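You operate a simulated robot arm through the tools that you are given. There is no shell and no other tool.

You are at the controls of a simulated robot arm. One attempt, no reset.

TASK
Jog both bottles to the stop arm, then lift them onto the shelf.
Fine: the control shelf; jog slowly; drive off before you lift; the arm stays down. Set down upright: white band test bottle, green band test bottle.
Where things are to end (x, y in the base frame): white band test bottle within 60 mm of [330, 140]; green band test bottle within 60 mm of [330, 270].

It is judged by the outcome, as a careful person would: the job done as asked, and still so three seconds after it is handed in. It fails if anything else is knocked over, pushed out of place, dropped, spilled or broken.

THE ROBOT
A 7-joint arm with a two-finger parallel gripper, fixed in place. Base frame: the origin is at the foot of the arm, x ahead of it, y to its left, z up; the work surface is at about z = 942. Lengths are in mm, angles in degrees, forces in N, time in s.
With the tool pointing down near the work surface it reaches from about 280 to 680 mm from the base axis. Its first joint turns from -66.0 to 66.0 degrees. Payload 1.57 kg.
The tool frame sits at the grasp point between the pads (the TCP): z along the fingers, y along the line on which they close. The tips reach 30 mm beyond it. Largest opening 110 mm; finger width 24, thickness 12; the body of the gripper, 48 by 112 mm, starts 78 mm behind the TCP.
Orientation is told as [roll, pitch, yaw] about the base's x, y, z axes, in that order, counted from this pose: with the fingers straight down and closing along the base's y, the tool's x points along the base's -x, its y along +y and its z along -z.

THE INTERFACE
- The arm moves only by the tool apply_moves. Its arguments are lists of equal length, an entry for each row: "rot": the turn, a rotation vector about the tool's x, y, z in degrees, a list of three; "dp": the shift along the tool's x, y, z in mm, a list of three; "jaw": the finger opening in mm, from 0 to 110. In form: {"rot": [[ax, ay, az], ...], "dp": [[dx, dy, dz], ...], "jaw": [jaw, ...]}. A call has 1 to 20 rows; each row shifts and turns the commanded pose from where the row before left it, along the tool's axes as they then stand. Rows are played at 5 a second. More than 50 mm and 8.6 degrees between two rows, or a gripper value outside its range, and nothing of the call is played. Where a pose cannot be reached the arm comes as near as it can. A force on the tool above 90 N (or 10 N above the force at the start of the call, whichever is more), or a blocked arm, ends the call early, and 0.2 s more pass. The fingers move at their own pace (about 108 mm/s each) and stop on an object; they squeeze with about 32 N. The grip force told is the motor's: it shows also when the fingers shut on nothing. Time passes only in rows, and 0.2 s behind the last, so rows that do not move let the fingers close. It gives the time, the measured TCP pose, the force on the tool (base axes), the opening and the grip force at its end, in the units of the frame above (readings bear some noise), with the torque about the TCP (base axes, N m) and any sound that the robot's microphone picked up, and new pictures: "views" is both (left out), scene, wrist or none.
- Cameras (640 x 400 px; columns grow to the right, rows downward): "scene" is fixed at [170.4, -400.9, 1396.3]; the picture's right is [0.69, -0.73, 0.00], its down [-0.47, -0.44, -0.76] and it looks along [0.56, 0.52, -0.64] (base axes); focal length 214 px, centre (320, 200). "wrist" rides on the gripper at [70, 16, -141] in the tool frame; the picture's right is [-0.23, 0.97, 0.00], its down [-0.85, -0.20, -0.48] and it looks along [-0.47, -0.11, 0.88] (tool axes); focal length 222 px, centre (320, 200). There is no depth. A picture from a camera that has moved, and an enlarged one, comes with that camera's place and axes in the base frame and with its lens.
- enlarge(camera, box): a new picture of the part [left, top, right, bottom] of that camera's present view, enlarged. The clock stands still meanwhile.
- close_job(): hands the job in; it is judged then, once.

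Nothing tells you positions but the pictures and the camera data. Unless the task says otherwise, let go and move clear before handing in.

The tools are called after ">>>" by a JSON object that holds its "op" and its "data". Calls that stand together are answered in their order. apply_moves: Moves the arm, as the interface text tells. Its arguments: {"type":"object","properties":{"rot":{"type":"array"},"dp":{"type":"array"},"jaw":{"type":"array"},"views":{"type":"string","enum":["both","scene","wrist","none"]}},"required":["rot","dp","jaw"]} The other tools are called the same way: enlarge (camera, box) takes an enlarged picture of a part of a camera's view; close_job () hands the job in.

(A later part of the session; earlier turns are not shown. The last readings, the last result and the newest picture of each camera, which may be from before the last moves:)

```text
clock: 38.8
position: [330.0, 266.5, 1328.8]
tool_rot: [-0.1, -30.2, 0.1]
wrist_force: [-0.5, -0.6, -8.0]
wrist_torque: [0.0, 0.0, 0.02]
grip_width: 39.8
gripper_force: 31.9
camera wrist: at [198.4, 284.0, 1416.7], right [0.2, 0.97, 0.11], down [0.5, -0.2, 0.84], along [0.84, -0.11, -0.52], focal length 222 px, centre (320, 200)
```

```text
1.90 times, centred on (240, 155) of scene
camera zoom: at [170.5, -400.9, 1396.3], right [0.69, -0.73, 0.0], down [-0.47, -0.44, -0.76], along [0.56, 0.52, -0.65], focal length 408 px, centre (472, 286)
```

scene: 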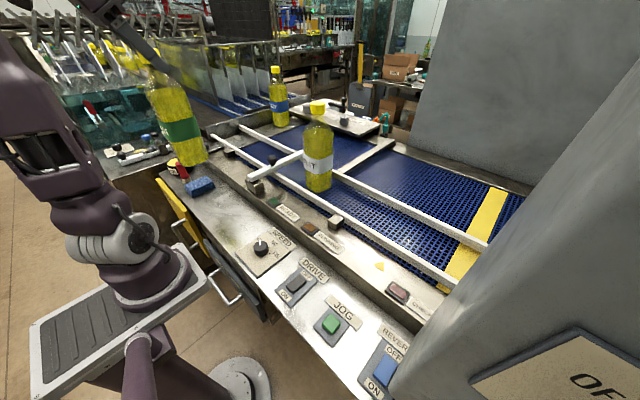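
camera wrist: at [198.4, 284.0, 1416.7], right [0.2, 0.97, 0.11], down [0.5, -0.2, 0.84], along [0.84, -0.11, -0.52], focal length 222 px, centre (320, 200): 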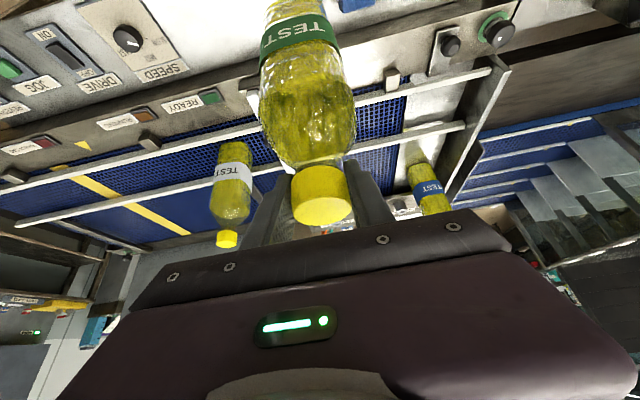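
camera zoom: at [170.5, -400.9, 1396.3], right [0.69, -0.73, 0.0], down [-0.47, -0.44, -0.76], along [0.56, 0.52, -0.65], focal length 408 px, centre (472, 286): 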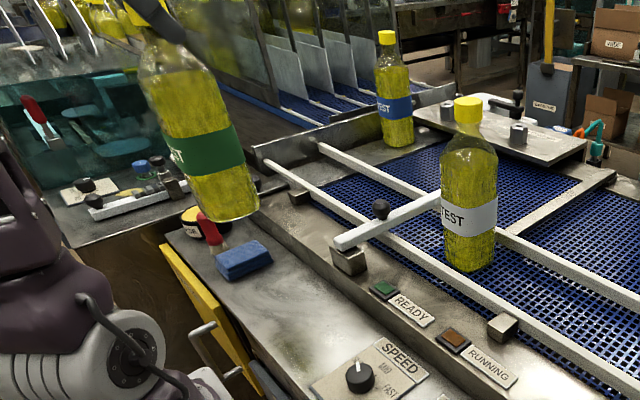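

Green hangs plumb above the free shelf spot at (330,266). I lower it to just above the shelf.

>>> {"op": "apply_moves", "data": {"rot": [[0, 0, 0], [0, 0, 0], [0, 0, 0], [0, 0, 0], [0, 0, 0], [0, 0, 0], [0, 0, 0], [0, 0, 0]], "dp": [[5.0, 0, 8.6], [10.1, 0, 17.3], [12.6, 0, 21.6], [12.6, 0, 21.6], [12.6, 0, 21.6], [10.1, 0, 17.3], [6, 0, 10.4], [0, 0, 0]], "jaw": [20, 20, 20, 20, 20, 20, 20, 20]}}

>>> {"op": "enlarge", "data": {"camera": "scene", "box": [140, 60, 300, 240]}}

```text
clock: 40.6
position: [329.9, 267.1, 1190.9]
tool_rot: [-0.1, -30.3, 0.1]
wrist_force: [0.6, 0.1, -8.4]
wrist_torque: [-0.02, -0.04, 0.01]
grip_width: 39.6
gripper_force: 32.4
camera wrist: at [199.2, 283.8, 1278.6], right [0.2, 0.97, 0.11], down [0.5, -0.2, 0.84], along [0.84, -0.11, -0.52], focal length 222 px, centre (320, 200)
```

scene: 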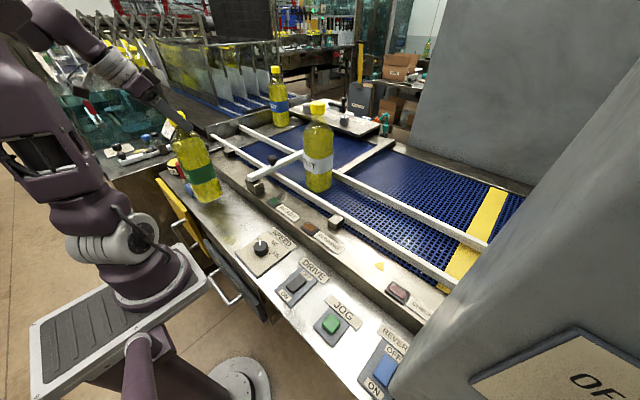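
wrist: 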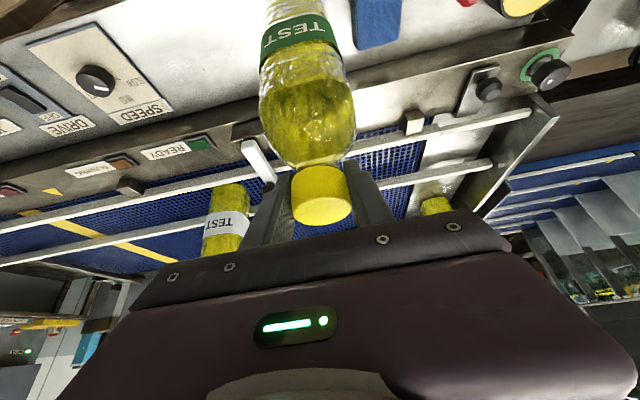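

```text
2.22 times, centred on (220, 150) of scene
camera zoom: at [170.5, -400.9, 1396.3], right [0.69, -0.73, 0.0], down [-0.47, -0.44, -0.76], along [0.56, 0.52, -0.65], focal length 477 px, centre (542, 311)
```

zoom: 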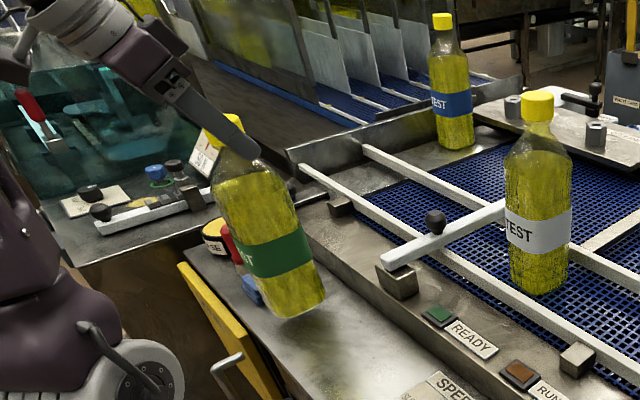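

Bottom is near the shelf with the sponge well to the left. I lower in small steps watching the vertical force.

>>> {"op": "apply_moves", "data": {"rot": [[0, 0, 0], [0, 0, 0], [0, 0, 0], [0, 0, 0], [0, 0, 0]], "dp": [[1.5, 0, 2.6], [1.5, 0, 2.6], [1.5, 0, 2.6], [1.5, 0, 2.6], [0, 0, 0]], "jaw": [20, 20, 20, 20, 20], "views": "scene"}}

>>> {"op": "enlarge", "data": {"camera": "scene", "box": [150, 100, 270, 240]}}

```text
clock: 41.8
position: [330.1, 266.3, 1180.0]
tool_rot: [-0.2, -30.2, 0.1]
wrist_force: [-0.5, -0.2, -9.1]
wrist_torque: [0.02, -0.02, -0.02]
grip_width: 39.6
gripper_force: 32.1
```

scene: 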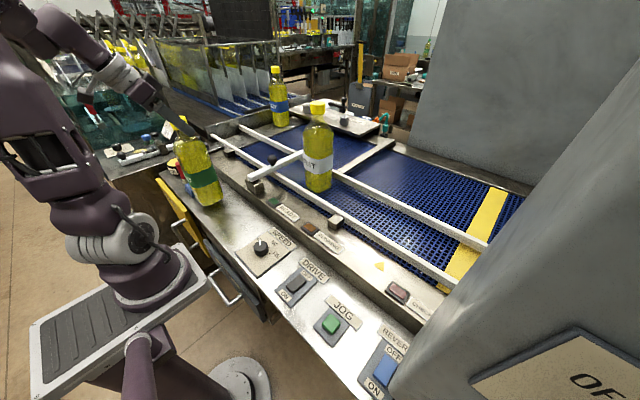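

```text
2.86 times, centred on (210, 170) of scene
camera zoom: at [170.5, -400.9, 1396.3], right [0.69, -0.73, 0.0], down [-0.47, -0.44, -0.76], along [0.56, 0.52, -0.65], focal length 613 px, centre (634, 286)
```

zoom: 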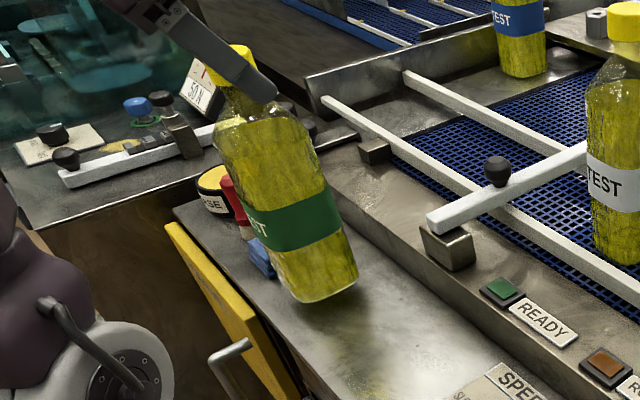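

Still hanging free at full weight, with the base well inside the shelf edges. I go on lowering in small steps.

>>> {"op": "apply_moves", "data": {"rot": [[0, 0, 0], [0, 0, 0], [0, 0, 0], [0, 0, 0]], "dp": [[1.0, 0, 1.73], [1.0, 0, 1.73], [1.0, 0, 1.73], [0, 0, 0]], "jaw": [20, 20, 20, 20], "views": "none"}}

```text
clock: 42.8
position: [329.2, 267.7, 1174.4]
tool_rot: [-0.2, -30.2, 0.1]
wrist_force: [-0.4, -0.3, -9.4]
wrist_torque: [0.05, -0.03, 0.02]
grip_width: 39.8
gripper_force: 32.0
```

Still no contact at z=1174. I lower a further 4 mm in 2 mm steps.

>>> {"op": "apply_moves", "data": {"rot": [[0, 0, 0], [0, 0, 0], [0, 0, 0]], "dp": [[1.0, 0, 1.73], [1.0, 0, 1.73], [0, 0, 0]], "jaw": [20, 20, 20], "views": "none"}}

```text
clock: 43.6
position: [331.1, 266.4, 1169.7]
tool_rot: [-0.2, -30.2, 0.0]
wrist_force: [0.2, -0.3, -7.5]
wrist_torque: [0.0, 0.0, -0.02]
grip_width: 39.9
gripper_force: 32.0
```

Force is nearly unchanged. I lower 2 mm more at a time.

>>> {"op": "apply_moves", "data": {"rot": [[0, 0, 0], [0, 0, 0]], "dp": [[1.0, 0, 1.73], [0, 0, 0]], "jaw": [20, 20], "views": "scene"}}

>>> {"op": "enlarge", "data": {"camera": "scene", "box": [150, 100, 270, 240]}}

```text
clock: 44.2
position: [330.3, 266.5, 1166.8]
tool_rot: [-0.2, -30.3, 0.0]
wrist_force: [-0.6, -0.3, -8.0]
wrist_torque: [-0.01, 0.01, -0.04]
grip_width: 39.6
gripper_force: 32.4
```

scene: 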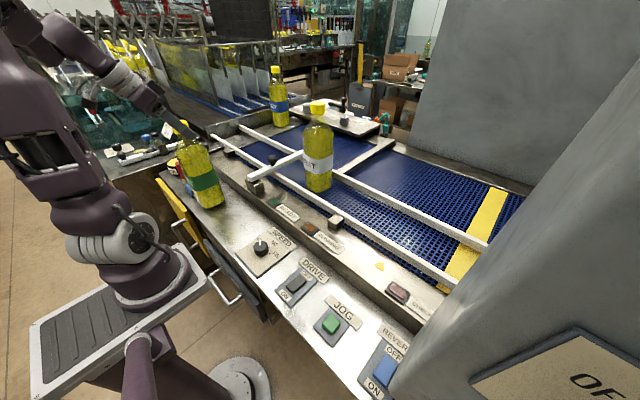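

```text
2.86 times, centred on (210, 170) of scene
camera zoom: at [170.5, -400.9, 1396.3], right [0.69, -0.73, 0.0], down [-0.47, -0.44, -0.76], along [0.56, 0.52, -0.65], focal length 613 px, centre (634, 286)
```

zoom: 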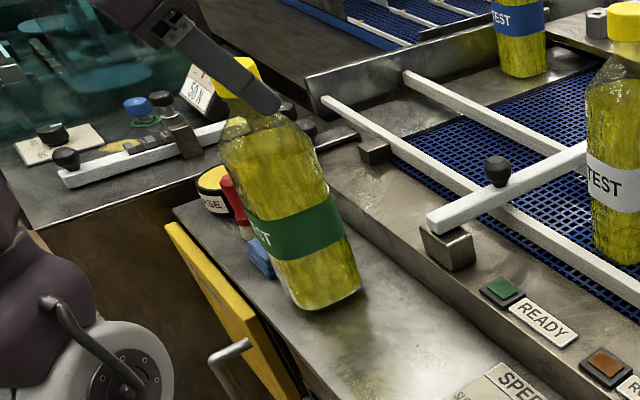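

Very near the shelf, not touching yet. I continue with 2 mm steps.

>>> {"op": "apply_moves", "data": {"rot": [[0, 0, 0], [0, 0, 0], [0, 0, 0]], "dp": [[1.0, 0, 1.73], [0.5, 0, 0.87], [0, 0, 0]], "jaw": [20, 20, 20], "views": "none"}}

```text
clock: 45.0
position: [330.3, 267.4, 1164.0]
tool_rot: [-0.2, -30.2, 0.1]
wrist_force: [-0.5, 0.3, -8.3]
wrist_torque: [0.04, -0.03, 0.01]
grip_width: 40.1
gripper_force: 31.9
```

Still free at z=1164. I continue downward.

>>> {"op": "apply_moves", "data": {"rot": [[0, 0, 0], [0, 0, 0], [0, 0, 0]], "dp": [[0.75, 0, 1.3], [0.75, 0, 1.3], [0, 0, 0]], "jaw": [20, 20, 20], "views": "none"}}

```text
clock: 45.8
position: [330.0, 267.4, 1162.0]
tool_rot: [-0.2, -30.1, 0.1]
wrist_force: [0.5, -0.3, -7.2]
wrist_torque: [0.04, -0.02, -0.01]
grip_width: 39.7
gripper_force: 31.6
```

>>> {"op": "apply_moves", "data": {"rot": [[0, 0, 0], [0, 0, 0], [0, 0, 0]], "dp": [[0.75, 0, 1.3], [0.5, 0, 0.87], [0, 0, 0]], "jaw": [20, 20, 20], "views": "scene"}}

>>> {"op": "enlarge", "data": {"camera": "scene", "box": [170, 150, 250, 230]}}

```text
clock: 46.6
position: [330.3, 265.2, 1159.2]
tool_rot: [-0.3, -30.3, 0.1]
wrist_force: [0.5, 0.2, -7.5]
wrist_torque: [0.0, -0.01, -0.02]
grip_width: 39.6
gripper_force: 31.7
```

scene: 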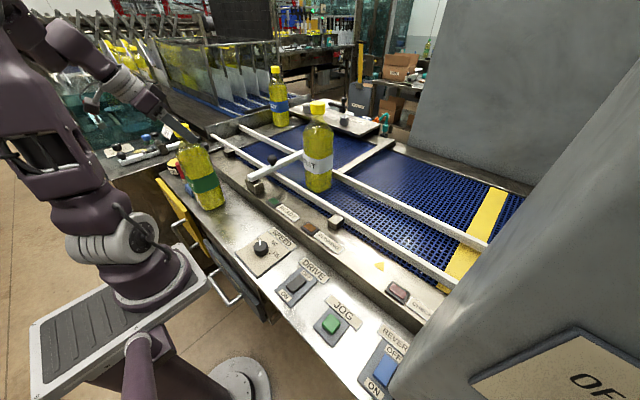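

```text
5.00 times, centred on (210, 190) of scene
camera zoom: at [170.5, -400.9, 1396.3], right [0.69, -0.73, 0.0], down [-0.47, -0.44, -0.76], along [0.56, 0.52, -0.65], focal length 1072 px, centre (870, 250)
```

zoom: 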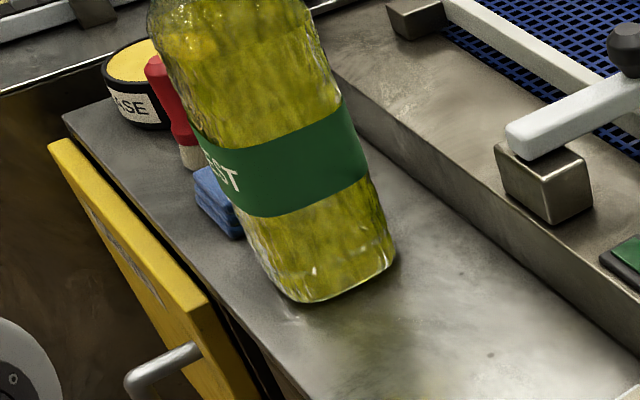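

The base looks nearly on the shelf. I continue in small steps.

>>> {"op": "apply_moves", "data": {"rot": [[0, 0, 0], [0, 0, 0], [0, 0, 0]], "dp": [[0.75, 0, 1.3], [0.5, 0, 0.87], [0, 0, 0]], "jaw": [20, 20, 20], "views": "none"}}

```text
clock: 47.4
position: [330.2, 265.9, 1158.5]
tool_rot: [0.0, -30.3, 0.0]
wrist_force: [-1.9, -4.0, 27.1]
wrist_torque: [-0.26, -0.22, 0.0]
grip_width: 39.1
gripper_force: 32.3
```

Contact: the shelf now carries the bottle (+27 N). I ease up 1 mm to relieve the load and look before opening.

>>> {"op": "apply_moves", "data": {"rot": [[0, 0, 0], [0, 0, 0]], "dp": [[-0.5, 0, -0.87], [0, 0, 0]], "jaw": [20, 20]}}

>>> {"op": "enlarge", "data": {"camera": "scene", "box": [150, 100, 270, 240]}}

```text
clock: 48.0
position: [331.3, 266.2, 1157.3]
tool_rot: [-0.2, -30.3, 0.0]
wrist_force: [3.1, -1.4, 14.6]
wrist_torque: [0.3, -0.84, -0.09]
grip_width: 39.9
gripper_force: 31.5
camera wrist: at [199.1, 283.9, 1245.2], right [0.2, 0.97, 0.11], down [0.5, -0.2, 0.84], along [0.84, -0.11, -0.52], focal length 222 px, centre (320, 200)
```

scene: 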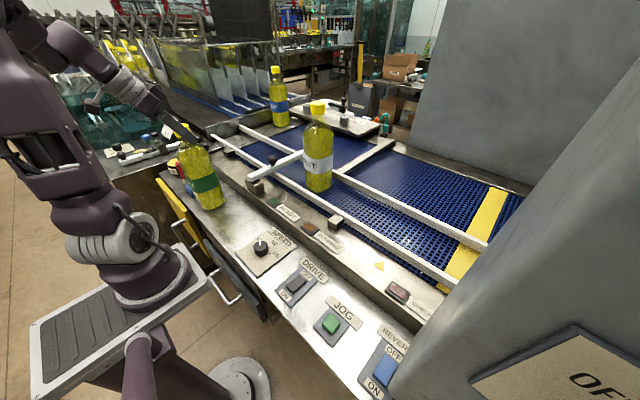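
wrist: 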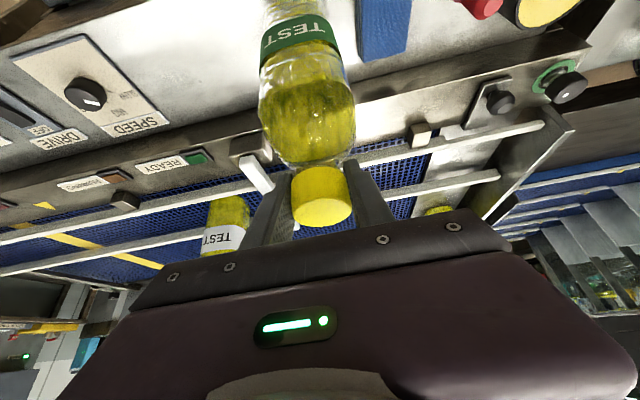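

```text
2.86 times, centred on (210, 170) of scene
camera zoom: at [170.3, -401.1, 1396.2], right [0.69, -0.73, 0.0], down [-0.47, -0.44, -0.76], along [0.56, 0.52, -0.64], focal length 613 px, centre (634, 286)
```

zoom: 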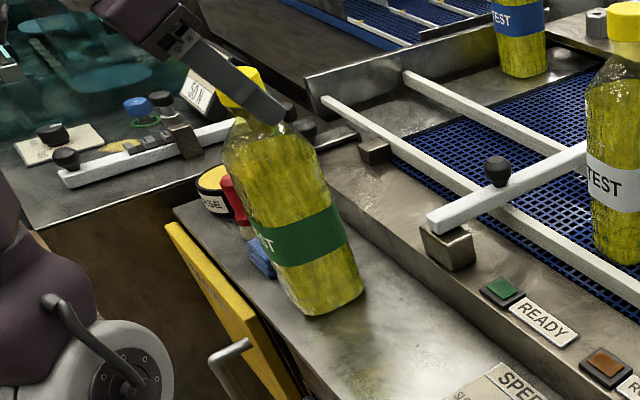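

Load has dropped to about +15 N; I ease another 1 mm so it is close to neutral, then open gently.

>>> {"op": "apply_moves", "data": {"rot": [[0, 0, 0], [0, 0, 0]], "dp": [[-0.4, 0, -0.7], [0, 0, 0]], "jaw": [20, 20], "views": "none"}}

```text
clock: 48.6
position: [329.6, 266.1, 1156.9]
tool_rot: [-0.2, -30.1, 0.1]
wrist_force: [-0.7, 1.0, -7.6]
wrist_torque: [0.09, -0.04, 0.01]
grip_width: 39.6
gripper_force: 31.7
```

Now the bottle hangs again, less than a millimetre off the shelf. I go down 0.5 mm and then open gradually.

>>> {"op": "apply_moves", "data": {"rot": [[0, 0, 0], [0, 0, 0]], "dp": [[0.25, 0, 0.43], [0, 0, 0]], "jaw": [20, 20], "views": "none"}}

```text
clock: 49.2
position: [330.4, 266.0, 1157.5]
tool_rot: [-0.2, -30.2, 0.1]
wrist_force: [-0.3, 0.2, -6.1]
wrist_torque: [0.04, 0.2, 0.01]
grip_width: 39.9
gripper_force: 31.5
```

The bottle just touches the shelf. I open the fingers gradually while holding still.

>>> {"op": "apply_moves", "data": {"rot": [[0, 0, 0], [0, 0, 0], [0, 0, 0], [0, 0, 0], [0, 0, 0]], "dp": [[0, 0, 0], [0, 0, 0], [0, 0, 0], [0, 0, 0], [0, 0, 0]], "jaw": [41, 44, 52, 66, 66]}}

>>> {"op": "enlarge", "data": {"camera": "scene", "box": [150, 100, 270, 240]}}

>>> {"op": "enlarge", "data": {"camera": "wrist", "box": [200, 60, 440, 260]}}

```text
clock: 50.4
position: [330.6, 265.8, 1158.6]
tool_rot: [-0.1, -30.3, 0.1]
wrist_force: [-0.6, -0.1, 0.2]
wrist_torque: [0.02, -0.01, -0.02]
grip_width: 65.9
gripper_force: 0.1
camera wrist: at [199.5, 283.7, 1245.5], right [0.2, 0.97, 0.11], down [0.5, -0.2, 0.84], along [0.84, -0.11, -0.52], focal length 222 px, centre (320, 200)
```

scene: 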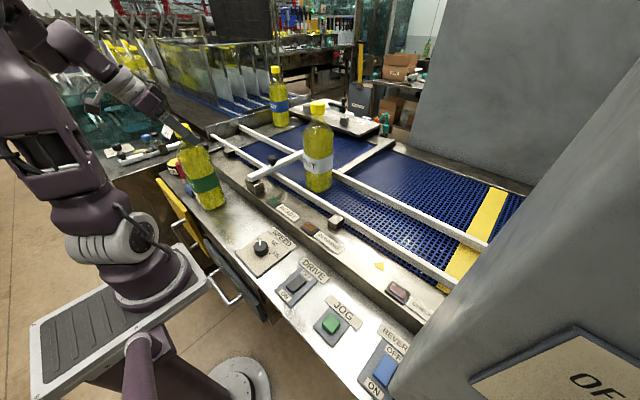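
wrist: 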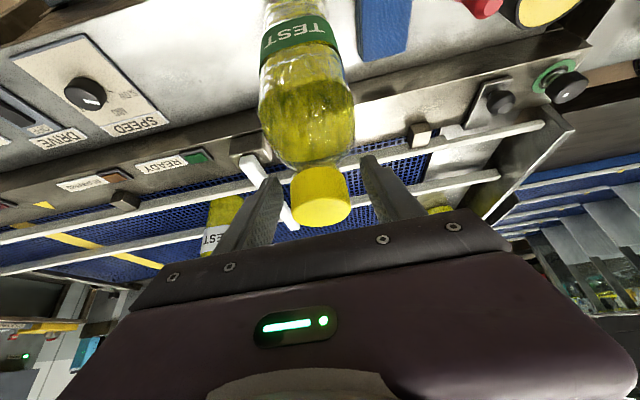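

```text
2.86 times, centred on (210, 170) of scene
camera zoom: at [170.4, -400.9, 1396.3], right [0.69, -0.73, 0.0], down [-0.47, -0.44, -0.76], along [0.56, 0.52, -0.64], focal length 613 px, centre (634, 286)
```

zoom: 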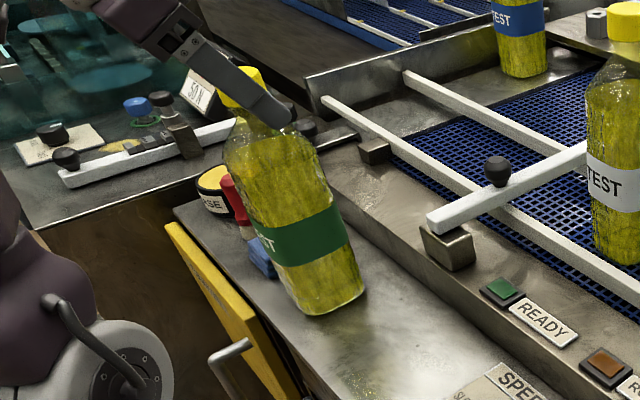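

```text
2.00 times, centred on (320, 160) of wrist
camera zoom: at [199.5, 283.7, 1245.5], right [0.2, 0.97, 0.11], down [0.5, -0.2, 0.84], along [0.84, -0.11, -0.52], focal length 444 px, centre (320, 280)
```

zoom: 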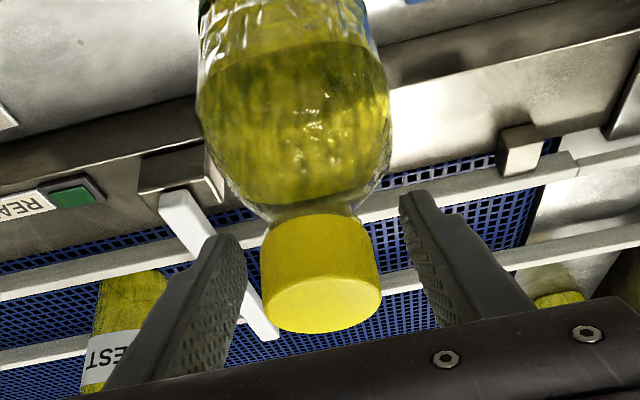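

Green stands free and upright on the shelf. I withdraw straight back along the tool axis, then up.

>>> {"op": "apply_moves", "data": {"rot": [[0, 0, 0], [0, 0, 0], [0, 0, 0], [0, 0, 0], [0, 0, 0], [0, 0, 0], [0, 0, 0]], "dp": [[0, 0, -10], [0, 0, -25], [0, 0, -30], [0, 0, -35], [-11.6, 0, -20], [-11.6, 0, -20], [0, 0, 0]], "jaw": [68, 68, 68, 68, 68, 68, 68]}}

>>> {"op": "enlarge", "data": {"camera": "scene", "box": [150, 80, 350, 240]}}

```text
clock: 52.0
position: [277.8, 266.4, 1291.9]
tool_rot: [-0.2, -30.3, 0.1]
wrist_force: [0.3, 0.0, -0.4]
wrist_torque: [0.0, -0.01, 0.01]
grip_width: 68.2
gripper_force: 0.0
camera wrist: at [147.0, 283.8, 1379.1], right [0.2, 0.97, 0.11], down [0.5, -0.2, 0.84], along [0.84, -0.11, -0.52], focal length 222 px, centre (320, 200)
```

scene: 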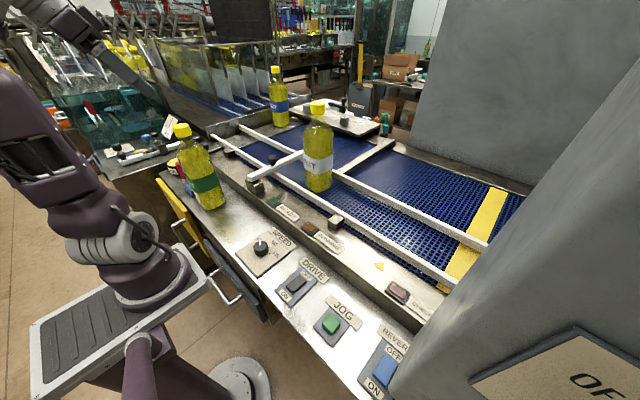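
wrist: 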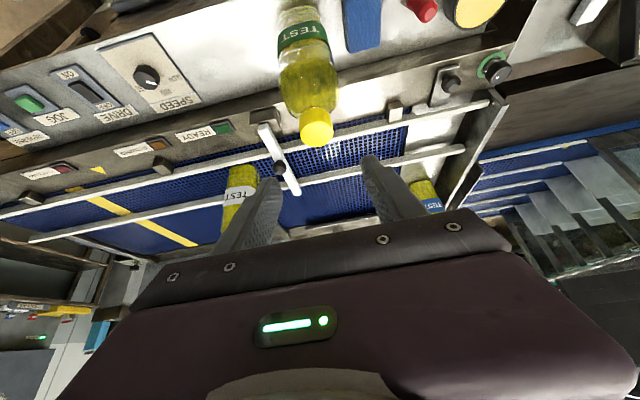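

```text
2.50 times, centred on (250, 160) of scene
camera zoom: at [170.4, -400.9, 1396.3], right [0.69, -0.73, 0.0], down [-0.47, -0.44, -0.76], along [0.56, 0.52, -0.64], focal length 536 px, centre (495, 300)
```

zoom: 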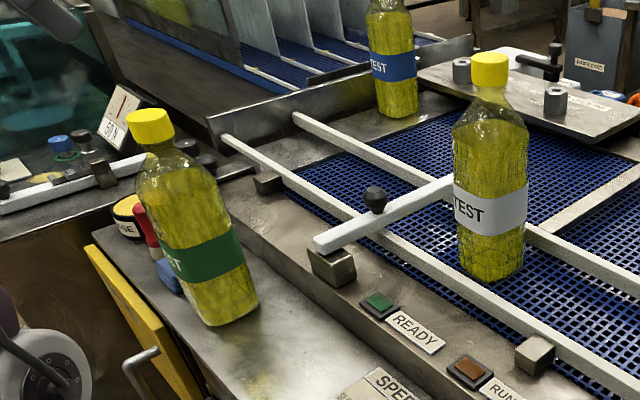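

Green stands well. I move to the pre-grasp pose above and behind the white cap at about (607,15).

>>> {"op": "apply_moves", "data": {"rot": [[0, 0, 0], [0, 0, 0], [0, 0, 0], [0, 0, 0], [0, 0, 0], [0, 0, 0], [0, 0, 0], [0, 0, 0], [0, 0, 0], [0, 0, 0]], "dp": [[-26.2, -27.7, 15.6], [-26.2, -27.7, 15.6], [-26.2, -27.7, 15.6], [-26.2, -27.7, 15.6], [-26.2, -27.7, 15.6], [-26.2, -27.7, 15.6], [-26.2, -27.7, 15.6], [-26.2, -27.7, 15.6], [-26.2, -27.7, 15.6], [0, 0, 0]], "jaw": [68, 68, 68, 68, 68, 68, 68, 68, 68, 68]}}

>>> {"op": "enlarge", "data": {"camera": "wrist", "box": [220, 70, 420, 220]}}

>>> {"op": "enlarge", "data": {"camera": "scene", "box": [240, 60, 380, 210]}}

```text
clock: 54.2
position: [553.7, 15.3, 1290.1]
tool_rot: [-0.1, -30.3, 0.1]
wrist_force: [-0.1, -0.8, -0.4]
wrist_torque: [0.02, -0.01, -0.01]
grip_width: 68.2
gripper_force: 0.0
camera wrist: at [423.0, 32.8, 1377.3], right [0.2, 0.97, 0.11], down [0.5, -0.2, 0.84], along [0.84, -0.11, -0.52], focal length 222 px, centre (320, 200)
```

scene: 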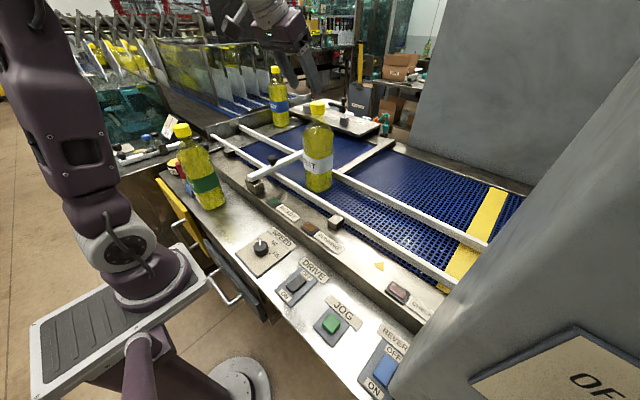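
wrist: 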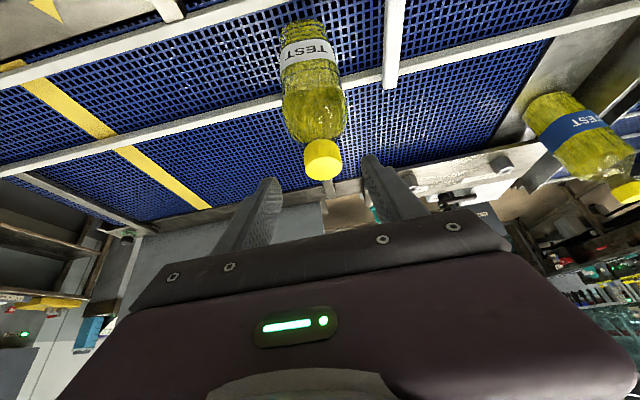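

```text
2.67 times, centred on (320, 145) of wrist
camera zoom: at [423.0, 32.8, 1377.3], right [0.2, 0.97, 0.11], down [0.5, -0.2, 0.84], along [0.84, -0.11, -0.52], focal length 592 px, centre (320, 347)
```

zoom: 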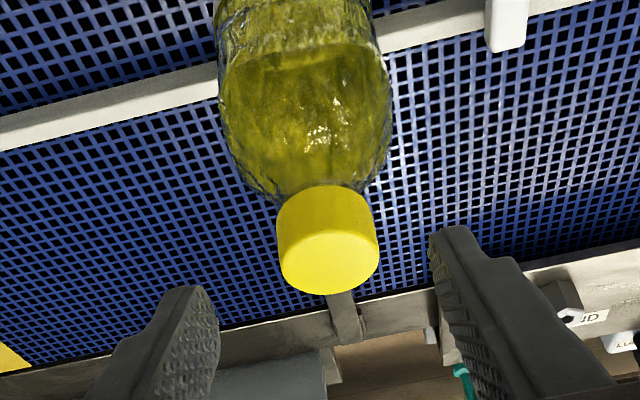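

```text
2.67 times, centred on (310, 135) of scene
camera zoom: at [170.4, -401.0, 1396.3], right [0.69, -0.73, 0.0], down [-0.47, -0.44, -0.76], along [0.56, 0.52, -0.64], focal length 572 px, centre (347, 373)
```

zoom: 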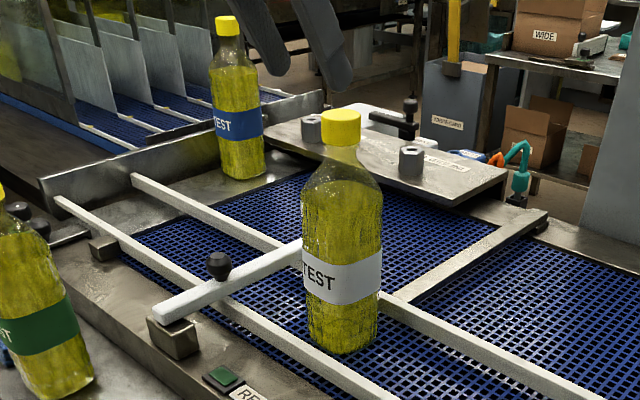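

White cap is at about (609,17,1223), centred between the fingers. I advance about 96 mm along the tool axis.

>>> {"op": "apply_moves", "data": {"rot": [[0, 0, 0], [0, 0, 0], [0, 0, 0], [0, 0, 0], [0, 0, 0]], "dp": [[-1.6, 0.4, 26], [-1.6, 0.4, 26], [-1.6, 0.4, 26], [-1.6, 0.3, 18], [0, 0, 0]], "jaw": [68, 68, 68, 68, 68]}}

>>> {"op": "enlarge", "data": {"camera": "wrist", "box": [200, 100, 440, 260]}}

```text
clock: 55.4
position: [610.1, 18.2, 1208.5]
tool_rot: [-0.2, -30.3, 0.0]
wrist_force: [-0.8, 0.7, -0.8]
wrist_torque: [-0.01, 0.0, 0.0]
grip_width: 68.1
gripper_force: 0.1
camera wrist: at [477.8, 35.0, 1296.9], right [0.2, 0.97, 0.11], down [0.5, -0.2, 0.84], along [0.84, -0.11, -0.52], focal length 222 px, centre (320, 200)
```

scene: 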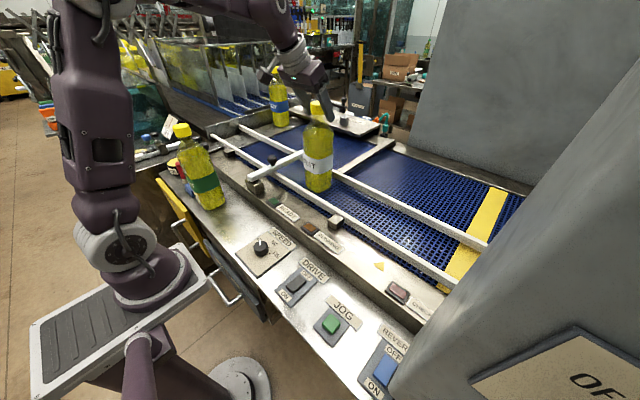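
wrist: 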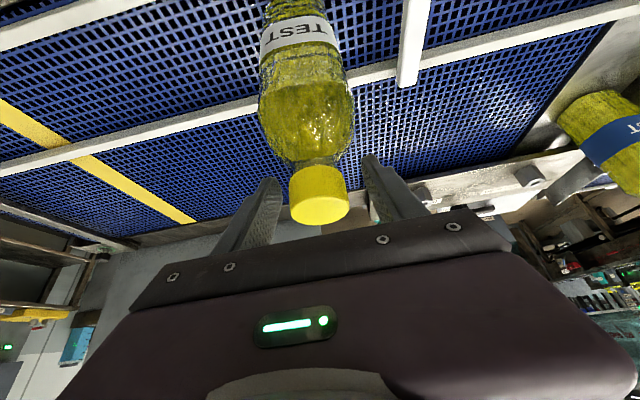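

```text
2.50 times, centred on (320, 180) of wrist
camera zoom: at [477.8, 35.0, 1296.9], right [0.2, 0.97, 0.11], down [0.5, -0.2, 0.84], along [0.84, -0.11, -0.52], focal length 555 px, centre (320, 250)
```

zoom: 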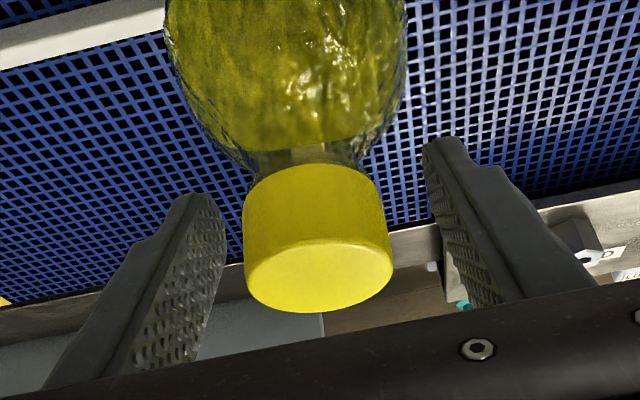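

Well centred; I shift 1.5 mm and close on the white cap.

>>> {"op": "apply_moves", "data": {"rot": [[0, 0, 0], [0, 0, 0], [0, 0, 0], [0, 0, 0]], "dp": [[0, -1.5, 0], [0, 0, 0], [0, 0, 0], [0, 0, 0]], "jaw": [60, 48, 20, 20], "views": "scene"}}

```text
clock: 56.4
position: [608.8, 15.6, 1209.0]
tool_rot: [-0.1, -30.2, 0.0]
wrist_force: [0.1, 0.5, -0.7]
wrist_torque: [0.3, -0.07, 0.06]
grip_width: 39.4
gripper_force: 31.5
```

scene: 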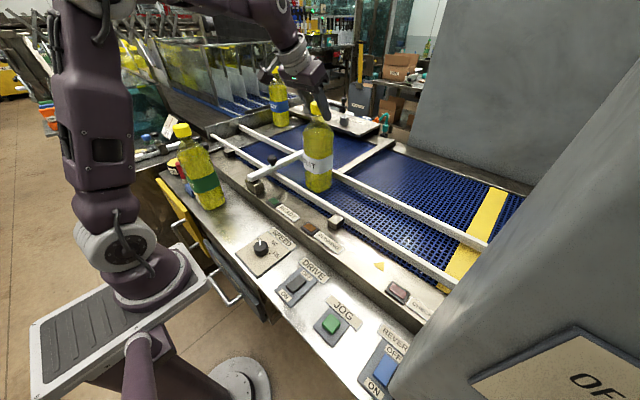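

Gripped at 39.4 mm with 32 N. I lift straight up about 70 mm slowly.

>>> {"op": "apply_moves", "data": {"rot": [[0, 0, 0], [0, 0, 0], [0, 0, 0], [0, 0, 0], [0, 0, 0], [0, 0, 0], [0, 0, 0], [0, 0, 0], [0, 0, 0], [0, 0, 0]], "dp": [[-2.5, 0, -4.3], [-2.5, 0, -4.3], [-2.5, 0, -4.3], [-2.5, 0, -4.3], [-4.3, 0, -7.35], [-4.3, 0, -7.35], [-4.3, 0, -7.35], [-4.3, 0, -7.35], [-4.3, 0, -7.35], [0, 0, 0]], "jaw": [20, 20, 20, 20, 20, 20, 20, 20, 20, 20]}}

>>> {"op": "enlarge", "data": {"camera": "scene", "box": [220, 50, 400, 220]}}

```text
clock: 58.6
position: [607.4, 17.7, 1272.1]
tool_rot: [-0.2, -30.1, 0.1]
wrist_force: [0.4, 0.0, -7.3]
wrist_torque: [0.06, 0.01, -0.01]
grip_width: 39.6
gripper_force: 32.3
camera wrist: at [477.2, 34.7, 1359.2], right [0.2, 0.97, 0.11], down [0.5, -0.2, 0.84], along [0.84, -0.11, -0.52], focal length 222 px, centre (320, 200)
```

scene: 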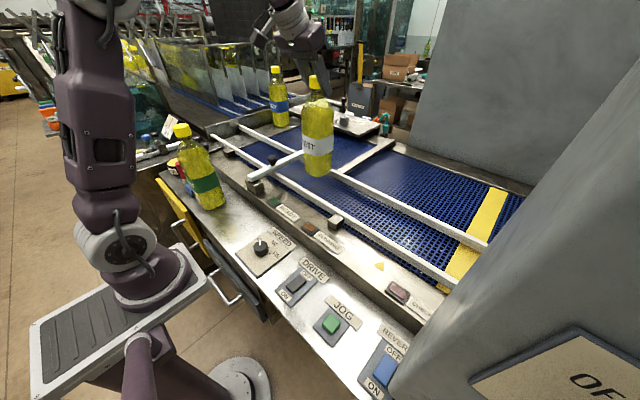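
wrist: 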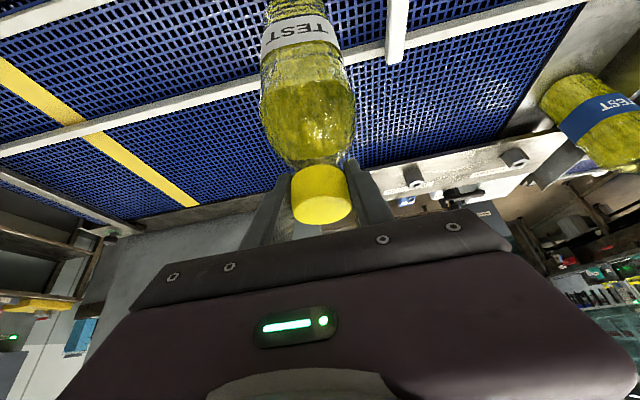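

```text
2.35 times, centred on (310, 135) of scene
camera zoom: at [170.6, -400.9, 1396.2], right [0.69, -0.73, 0.0], down [-0.47, -0.44, -0.76], along [0.56, 0.52, -0.65], focal length 505 px, centre (344, 353)
```

zoom: 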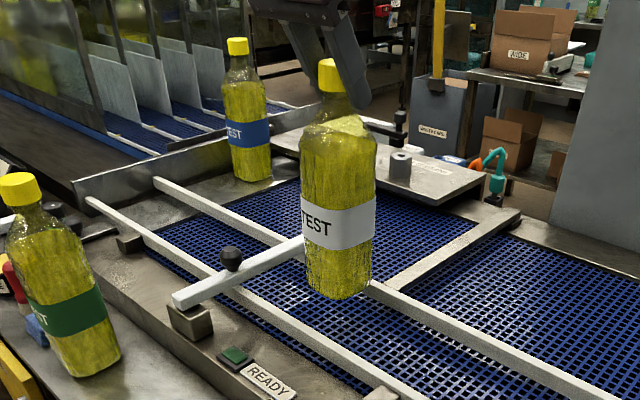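

White hangs freely. I raise a bit more while easing back, then draw it straight back over the rail.

>>> {"op": "apply_moves", "data": {"rot": [[0, 0, 0], [0, 0, 0], [0, 0, 0], [0, 0, 0], [0, 0, 0], [0, 0, 0], [0, 0, 0], [0, 0, 0], [0, 0, 0], [0, 0, 0], [0, 0, 0], [0, 0, 0], [0, 0, 0], [0, 0, 0], [0, 0, 0]], "dp": [[-1.1, 0, -8.6], [-1.1, 0, -8.6], [-1.1, 0, -8.6], [-1.1, 0, -8.6], [-1.1, 0, -8.6], [6.9, 0, -4.0], [12.1, 0, -7.1], [17.3, 0, -10.1], [20.7, 0, -12.1], [20.7, 0, -12.1], [20.7, 0, -12.1], [20.7, 0, -12.1], [17.3, 0, -10.1], [10.4, 0, -6.1], [0, 0, 0]], "jaw": [20, 20, 20, 20, 20, 20, 20, 20, 20, 20, 20, 20, 20, 20, 20]}}

>>> {"op": "enlarge", "data": {"camera": "scene", "box": [150, 50, 370, 240]}}

```text
clock: 61.8
position: [420.2, 16.8, 1310.8]
tool_rot: [-0.2, -30.1, 0.1]
wrist_force: [0.0, -0.4, -9.3]
wrist_torque: [-0.01, 0.01, 0.02]
grip_width: 39.7
gripper_force: 32.2
camera wrist: at [289.6, 34.7, 1399.0], right [0.2, 0.97, 0.11], down [0.5, -0.2, 0.84], along [0.84, -0.11, -0.52], focal length 222 px, centre (320, 200)
```

scene: 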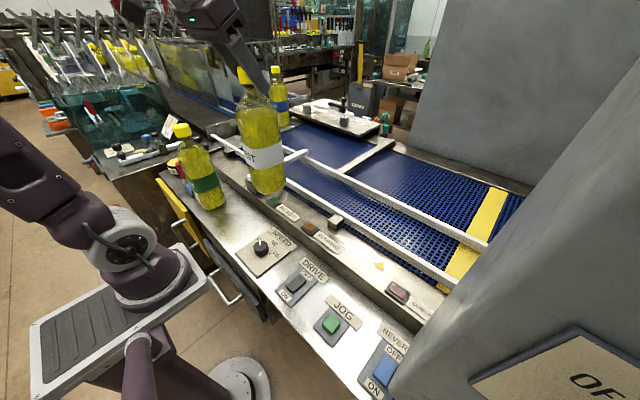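
wrist: 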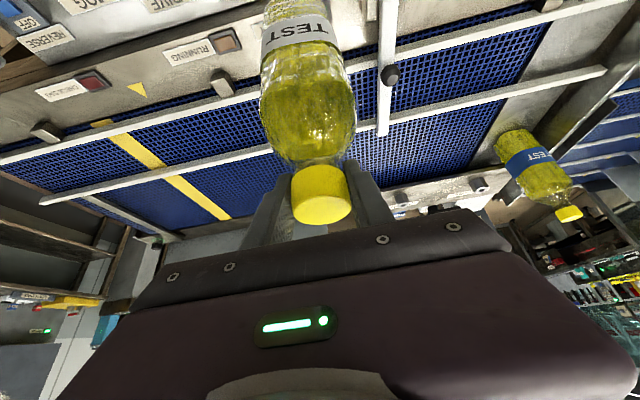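

```text
2.11 times, centred on (260, 145) of scene
camera zoom: at [170.5, -400.9, 1396.2], right [0.69, -0.73, 0.0], down [-0.47, -0.44, -0.76], along [0.56, 0.52, -0.65], focal length 452 px, centre (446, 316)
```

zoom: 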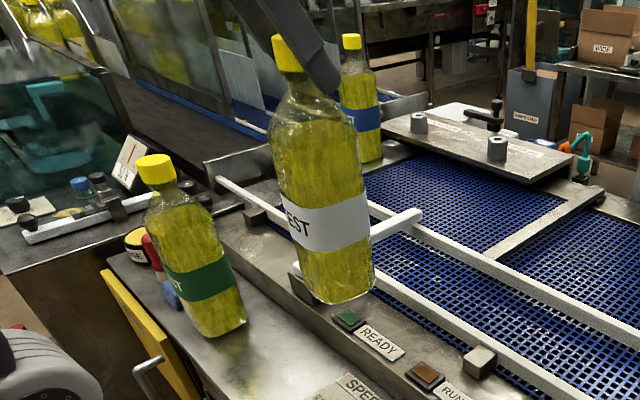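

White is clear of the belt. I carry it to above (330,138) and lower it to near the shelf.

>>> {"op": "apply_moves", "data": {"rot": [[0, 0, 0], [0, 0, 0], [0, 0, 0], [0, 0, 0], [0, 0, 0], [0, 0, 0], [0, 0, 0], [0, 0, 0], [0, 0, 0], [0, 0, 0], [0, 0, 0], [0, 0, 0], [0, 0, 0], [0, 0, 0], [0, 0, 0], [0, 0, 0]], "dp": [[3.9, 6.1, -2.3], [8.5, 13.4, -5], [12.4, 19.4, -7.3], [14, 21.9, -8.2], [14, 21.9, -8.2], [12.4, 19.4, -7.3], [8.5, 13.4, -5], [3.9, 6.1, -2.3], [0, 0, 0], [5.0, 0, 8.6], [10.1, 0, 17.3], [12.6, 0, 21.6], [12.6, 0, 21.6], [10.1, 0, 17.3], [5, 0, 8.6], [0, 0, 0]], "jaw": [20, 20, 20, 20, 20, 20, 20, 20, 20, 20, 20, 20, 20, 20, 20, 20]}}

>>> {"op": "enlarge", "data": {"camera": "scene", "box": [150, 80, 350, 260]}}

```text
clock: 65.2
position: [330.8, 139.8, 1201.3]
tool_rot: [-0.2, -30.2, 0.0]
wrist_force: [0.7, 0.0, -7.9]
wrist_torque: [0.0, -0.08, 0.02]
grip_width: 39.7
gripper_force: 31.8
camera wrist: at [199.7, 156.3, 1288.1], right [0.2, 0.97, 0.11], down [0.5, -0.2, 0.84], along [0.84, -0.11, -0.52], focal length 222 px, centre (320, 200)
```

scene: 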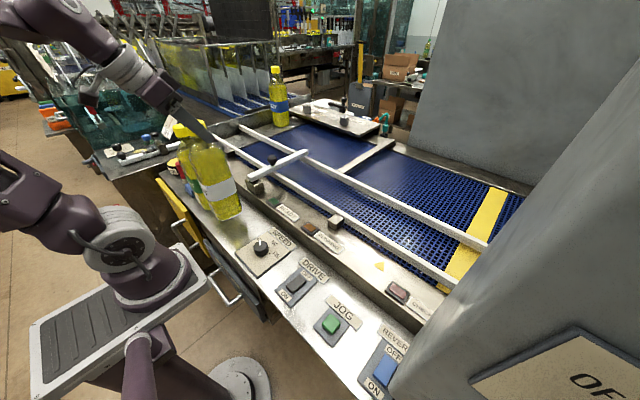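
wrist: 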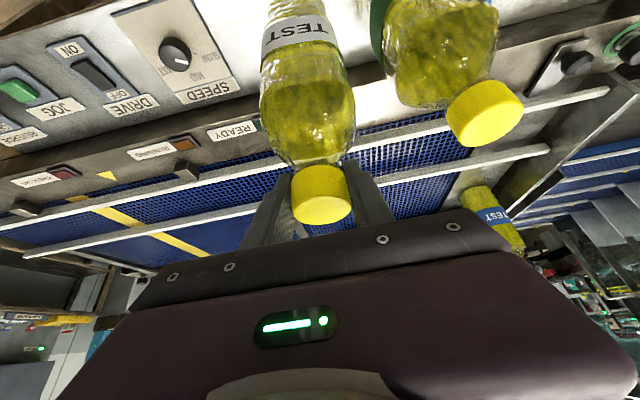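

```text
2.22 times, centred on (250, 170) of scene
camera zoom: at [170.5, -400.9, 1396.3], right [0.69, -0.73, 0.0], down [-0.47, -0.44, -0.76], along [0.56, 0.52, -0.65], focal length 477 px, centre (476, 267)
```

zoom: 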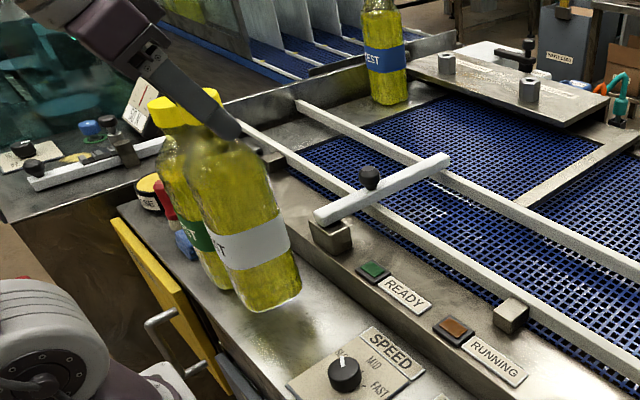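

White hangs above its spot, well apart from green and the SPEED plate. I expect shelf contact near TCP z≈1158, so I lower to about 1164 first.

>>> {"op": "apply_moves", "data": {"rot": [[0, 0, 0], [0, 0, 0], [0, 0, 0], [0, 0, 0], [0, 0, 0], [0, 0, 0]], "dp": [[5.05, 0, 8.63], [5.05, 0, 8.63], [4.04, 0, 6.9], [2.5, 0, 4.3], [2.0, 0, 3.45], [0, 0, 0]], "jaw": [20, 20, 20, 20, 20, 20], "views": "scene"}}

>>> {"op": "enlarge", "data": {"camera": "scene", "box": [170, 130, 290, 260]}}

```text
clock: 66.6
position: [331.6, 139.3, 1165.3]
tool_rot: [-0.3, -30.2, 0.1]
wrist_force: [-0.5, 0.5, -7.5]
wrist_torque: [0.0, -0.02, 0.0]
grip_width: 39.6
gripper_force: 32.4
```

scene: 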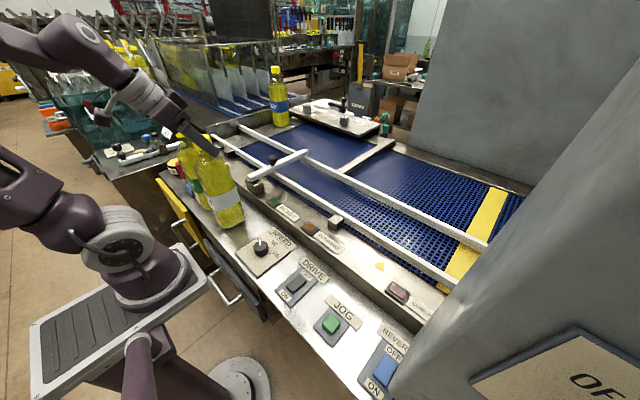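

```text
3.08 times, centred on (230, 195) of scene
camera zoom: at [170.5, -400.9, 1396.3], right [0.69, -0.73, 0.0], down [-0.47, -0.44, -0.76], along [0.56, 0.52, -0.65], focal length 660 px, centre (597, 215)
```

zoom: 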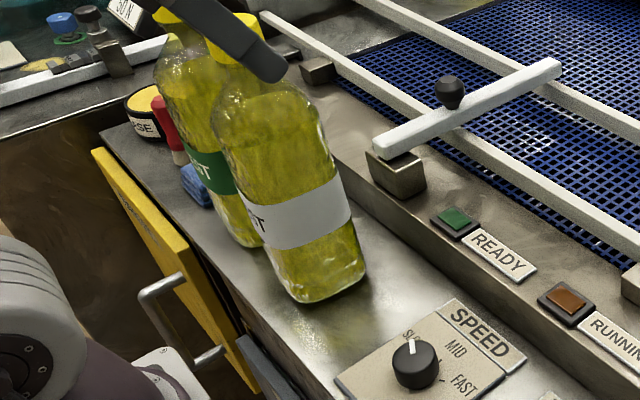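

Still hanging free with the base clear of the SPEED plate. I lower in about 2 mm steps.

>>> {"op": "apply_moves", "data": {"rot": [[0, 0, 0], [0, 0, 0], [0, 0, 0]], "dp": [[1.0, 0, 1.73], [0.75, 0, 1.3], [0, 0, 0]], "jaw": [20, 20, 20], "views": "none"}}

```text
clock: 67.4
position: [330.5, 138.9, 1161.7]
tool_rot: [-0.2, -30.2, 0.2]
wrist_force: [-0.3, 0.0, -7.7]
wrist_torque: [-0.02, -0.02, 0.0]
grip_width: 39.7
gripper_force: 32.4
```

Free at z≈1161.7. I lower another 1.5 mm.

>>> {"op": "apply_moves", "data": {"rot": [[0, 0, 0], [0, 0, 0]], "dp": [[0.75, 0, 1.3], [0, 0, 0]], "jaw": [20, 20], "views": "none"}}

```text
clock: 68.0
position: [331.7, 138.9, 1159.0]
tool_rot: [-0.2, -30.2, 0.1]
wrist_force: [0.0, 0.0, -8.1]
wrist_torque: [0.0, -0.02, 0.0]
grip_width: 39.5
gripper_force: 31.9
```

>>> {"op": "apply_moves", "data": {"rot": [[0, 0, 0], [0, 0, 0]], "dp": [[0.5, 0, 0.87], [0, 0, 0]], "jaw": [20, 20], "views": "none"}}

```text
clock: 68.6
position: [332.2, 140.0, 1160.1]
tool_rot: [-0.1, -30.3, 0.0]
wrist_force: [-1.6, -3.9, 12.8]
wrist_torque: [-0.37, 0.49, 0.03]
grip_width: 39.5
gripper_force: 32.3
```

Contact with the shelf (+13 N). I ease 0.5 mm up to be near neutral.

>>> {"op": "apply_moves", "data": {"rot": [[0, 0, 0], [0, 0, 0]], "dp": [[-0.2, 0, -0.35], [0, 0, 0]], "jaw": [20, 20], "views": "none"}}

```text
clock: 69.2
position: [330.7, 139.3, 1160.0]
tool_rot: [-0.2, -30.3, -0.1]
wrist_force: [2.3, -0.7, -0.2]
wrist_torque: [0.06, -0.68, -0.06]
grip_width: 39.5
gripper_force: 31.7
```

The vertical load is neutral now, so the shelf carries the bottle. I open the fingers gradually.

>>> {"op": "apply_moves", "data": {"rot": [[0, 0, 0], [0, 0, 0], [0, 0, 0], [0, 0, 0], [0, 0, 0]], "dp": [[0, 0, 0], [0, 0, 0], [0, 0, 0], [0, 0, 0], [0, 0, 0]], "jaw": [41, 44, 52, 66, 66]}}

>>> {"op": "enlarge", "data": {"camera": "wrist", "box": [200, 60, 520, 260]}}

>>> {"op": "enlarge", "data": {"camera": "scene", "box": [150, 100, 290, 260]}}

```text
clock: 70.4
position: [330.4, 139.1, 1159.4]
tool_rot: [-0.3, -30.3, 0.1]
wrist_force: [-0.1, 0.5, 0.5]
wrist_torque: [0.02, -0.02, 0.02]
grip_width: 65.7
gripper_force: 0.1
camera wrist: at [199.9, 156.2, 1247.0], right [0.2, 0.97, 0.11], down [0.5, -0.2, 0.84], along [0.84, -0.11, -0.52], focal length 222 px, centre (320, 200)
```

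scene: 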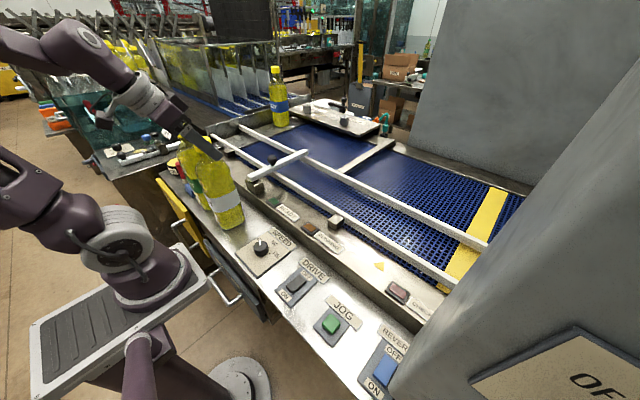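
wrist: 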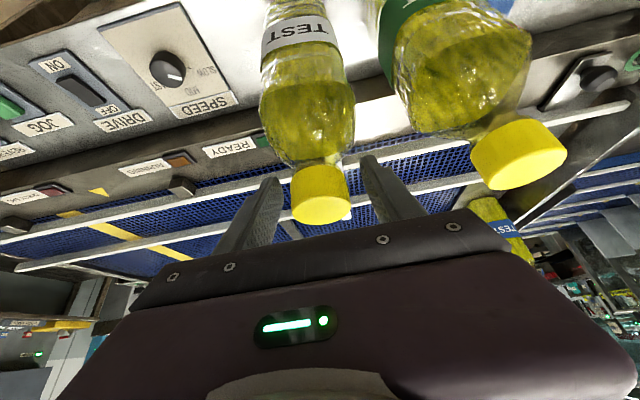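

```text
2.00 times, centred on (360, 160) of wrist
camera zoom: at [199.9, 156.2, 1247.0], right [0.2, 0.97, 0.11], down [0.5, -0.2, 0.84], along [0.84, -0.11, -0.52], focal length 444 px, centre (240, 280)
```

zoom: 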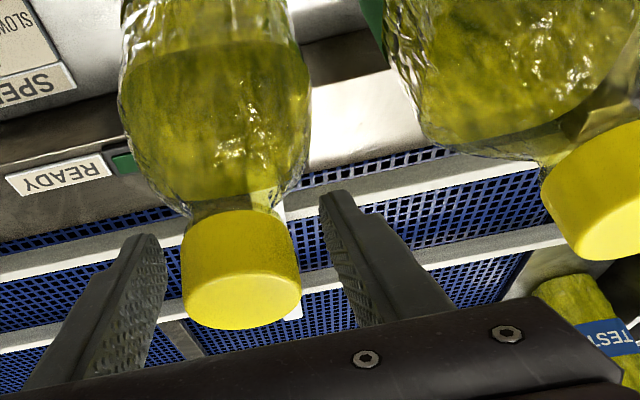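

```text
2.50 times, centred on (220, 180) of scene
camera zoom: at [170.4, -400.9, 1396.3], right [0.69, -0.73, 0.0], down [-0.47, -0.44, -0.76], along [0.56, 0.52, -0.64], focal length 536 px, centre (570, 250)
```

zoom: 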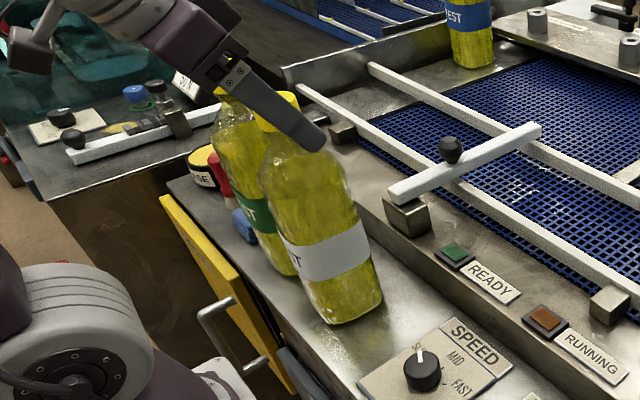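

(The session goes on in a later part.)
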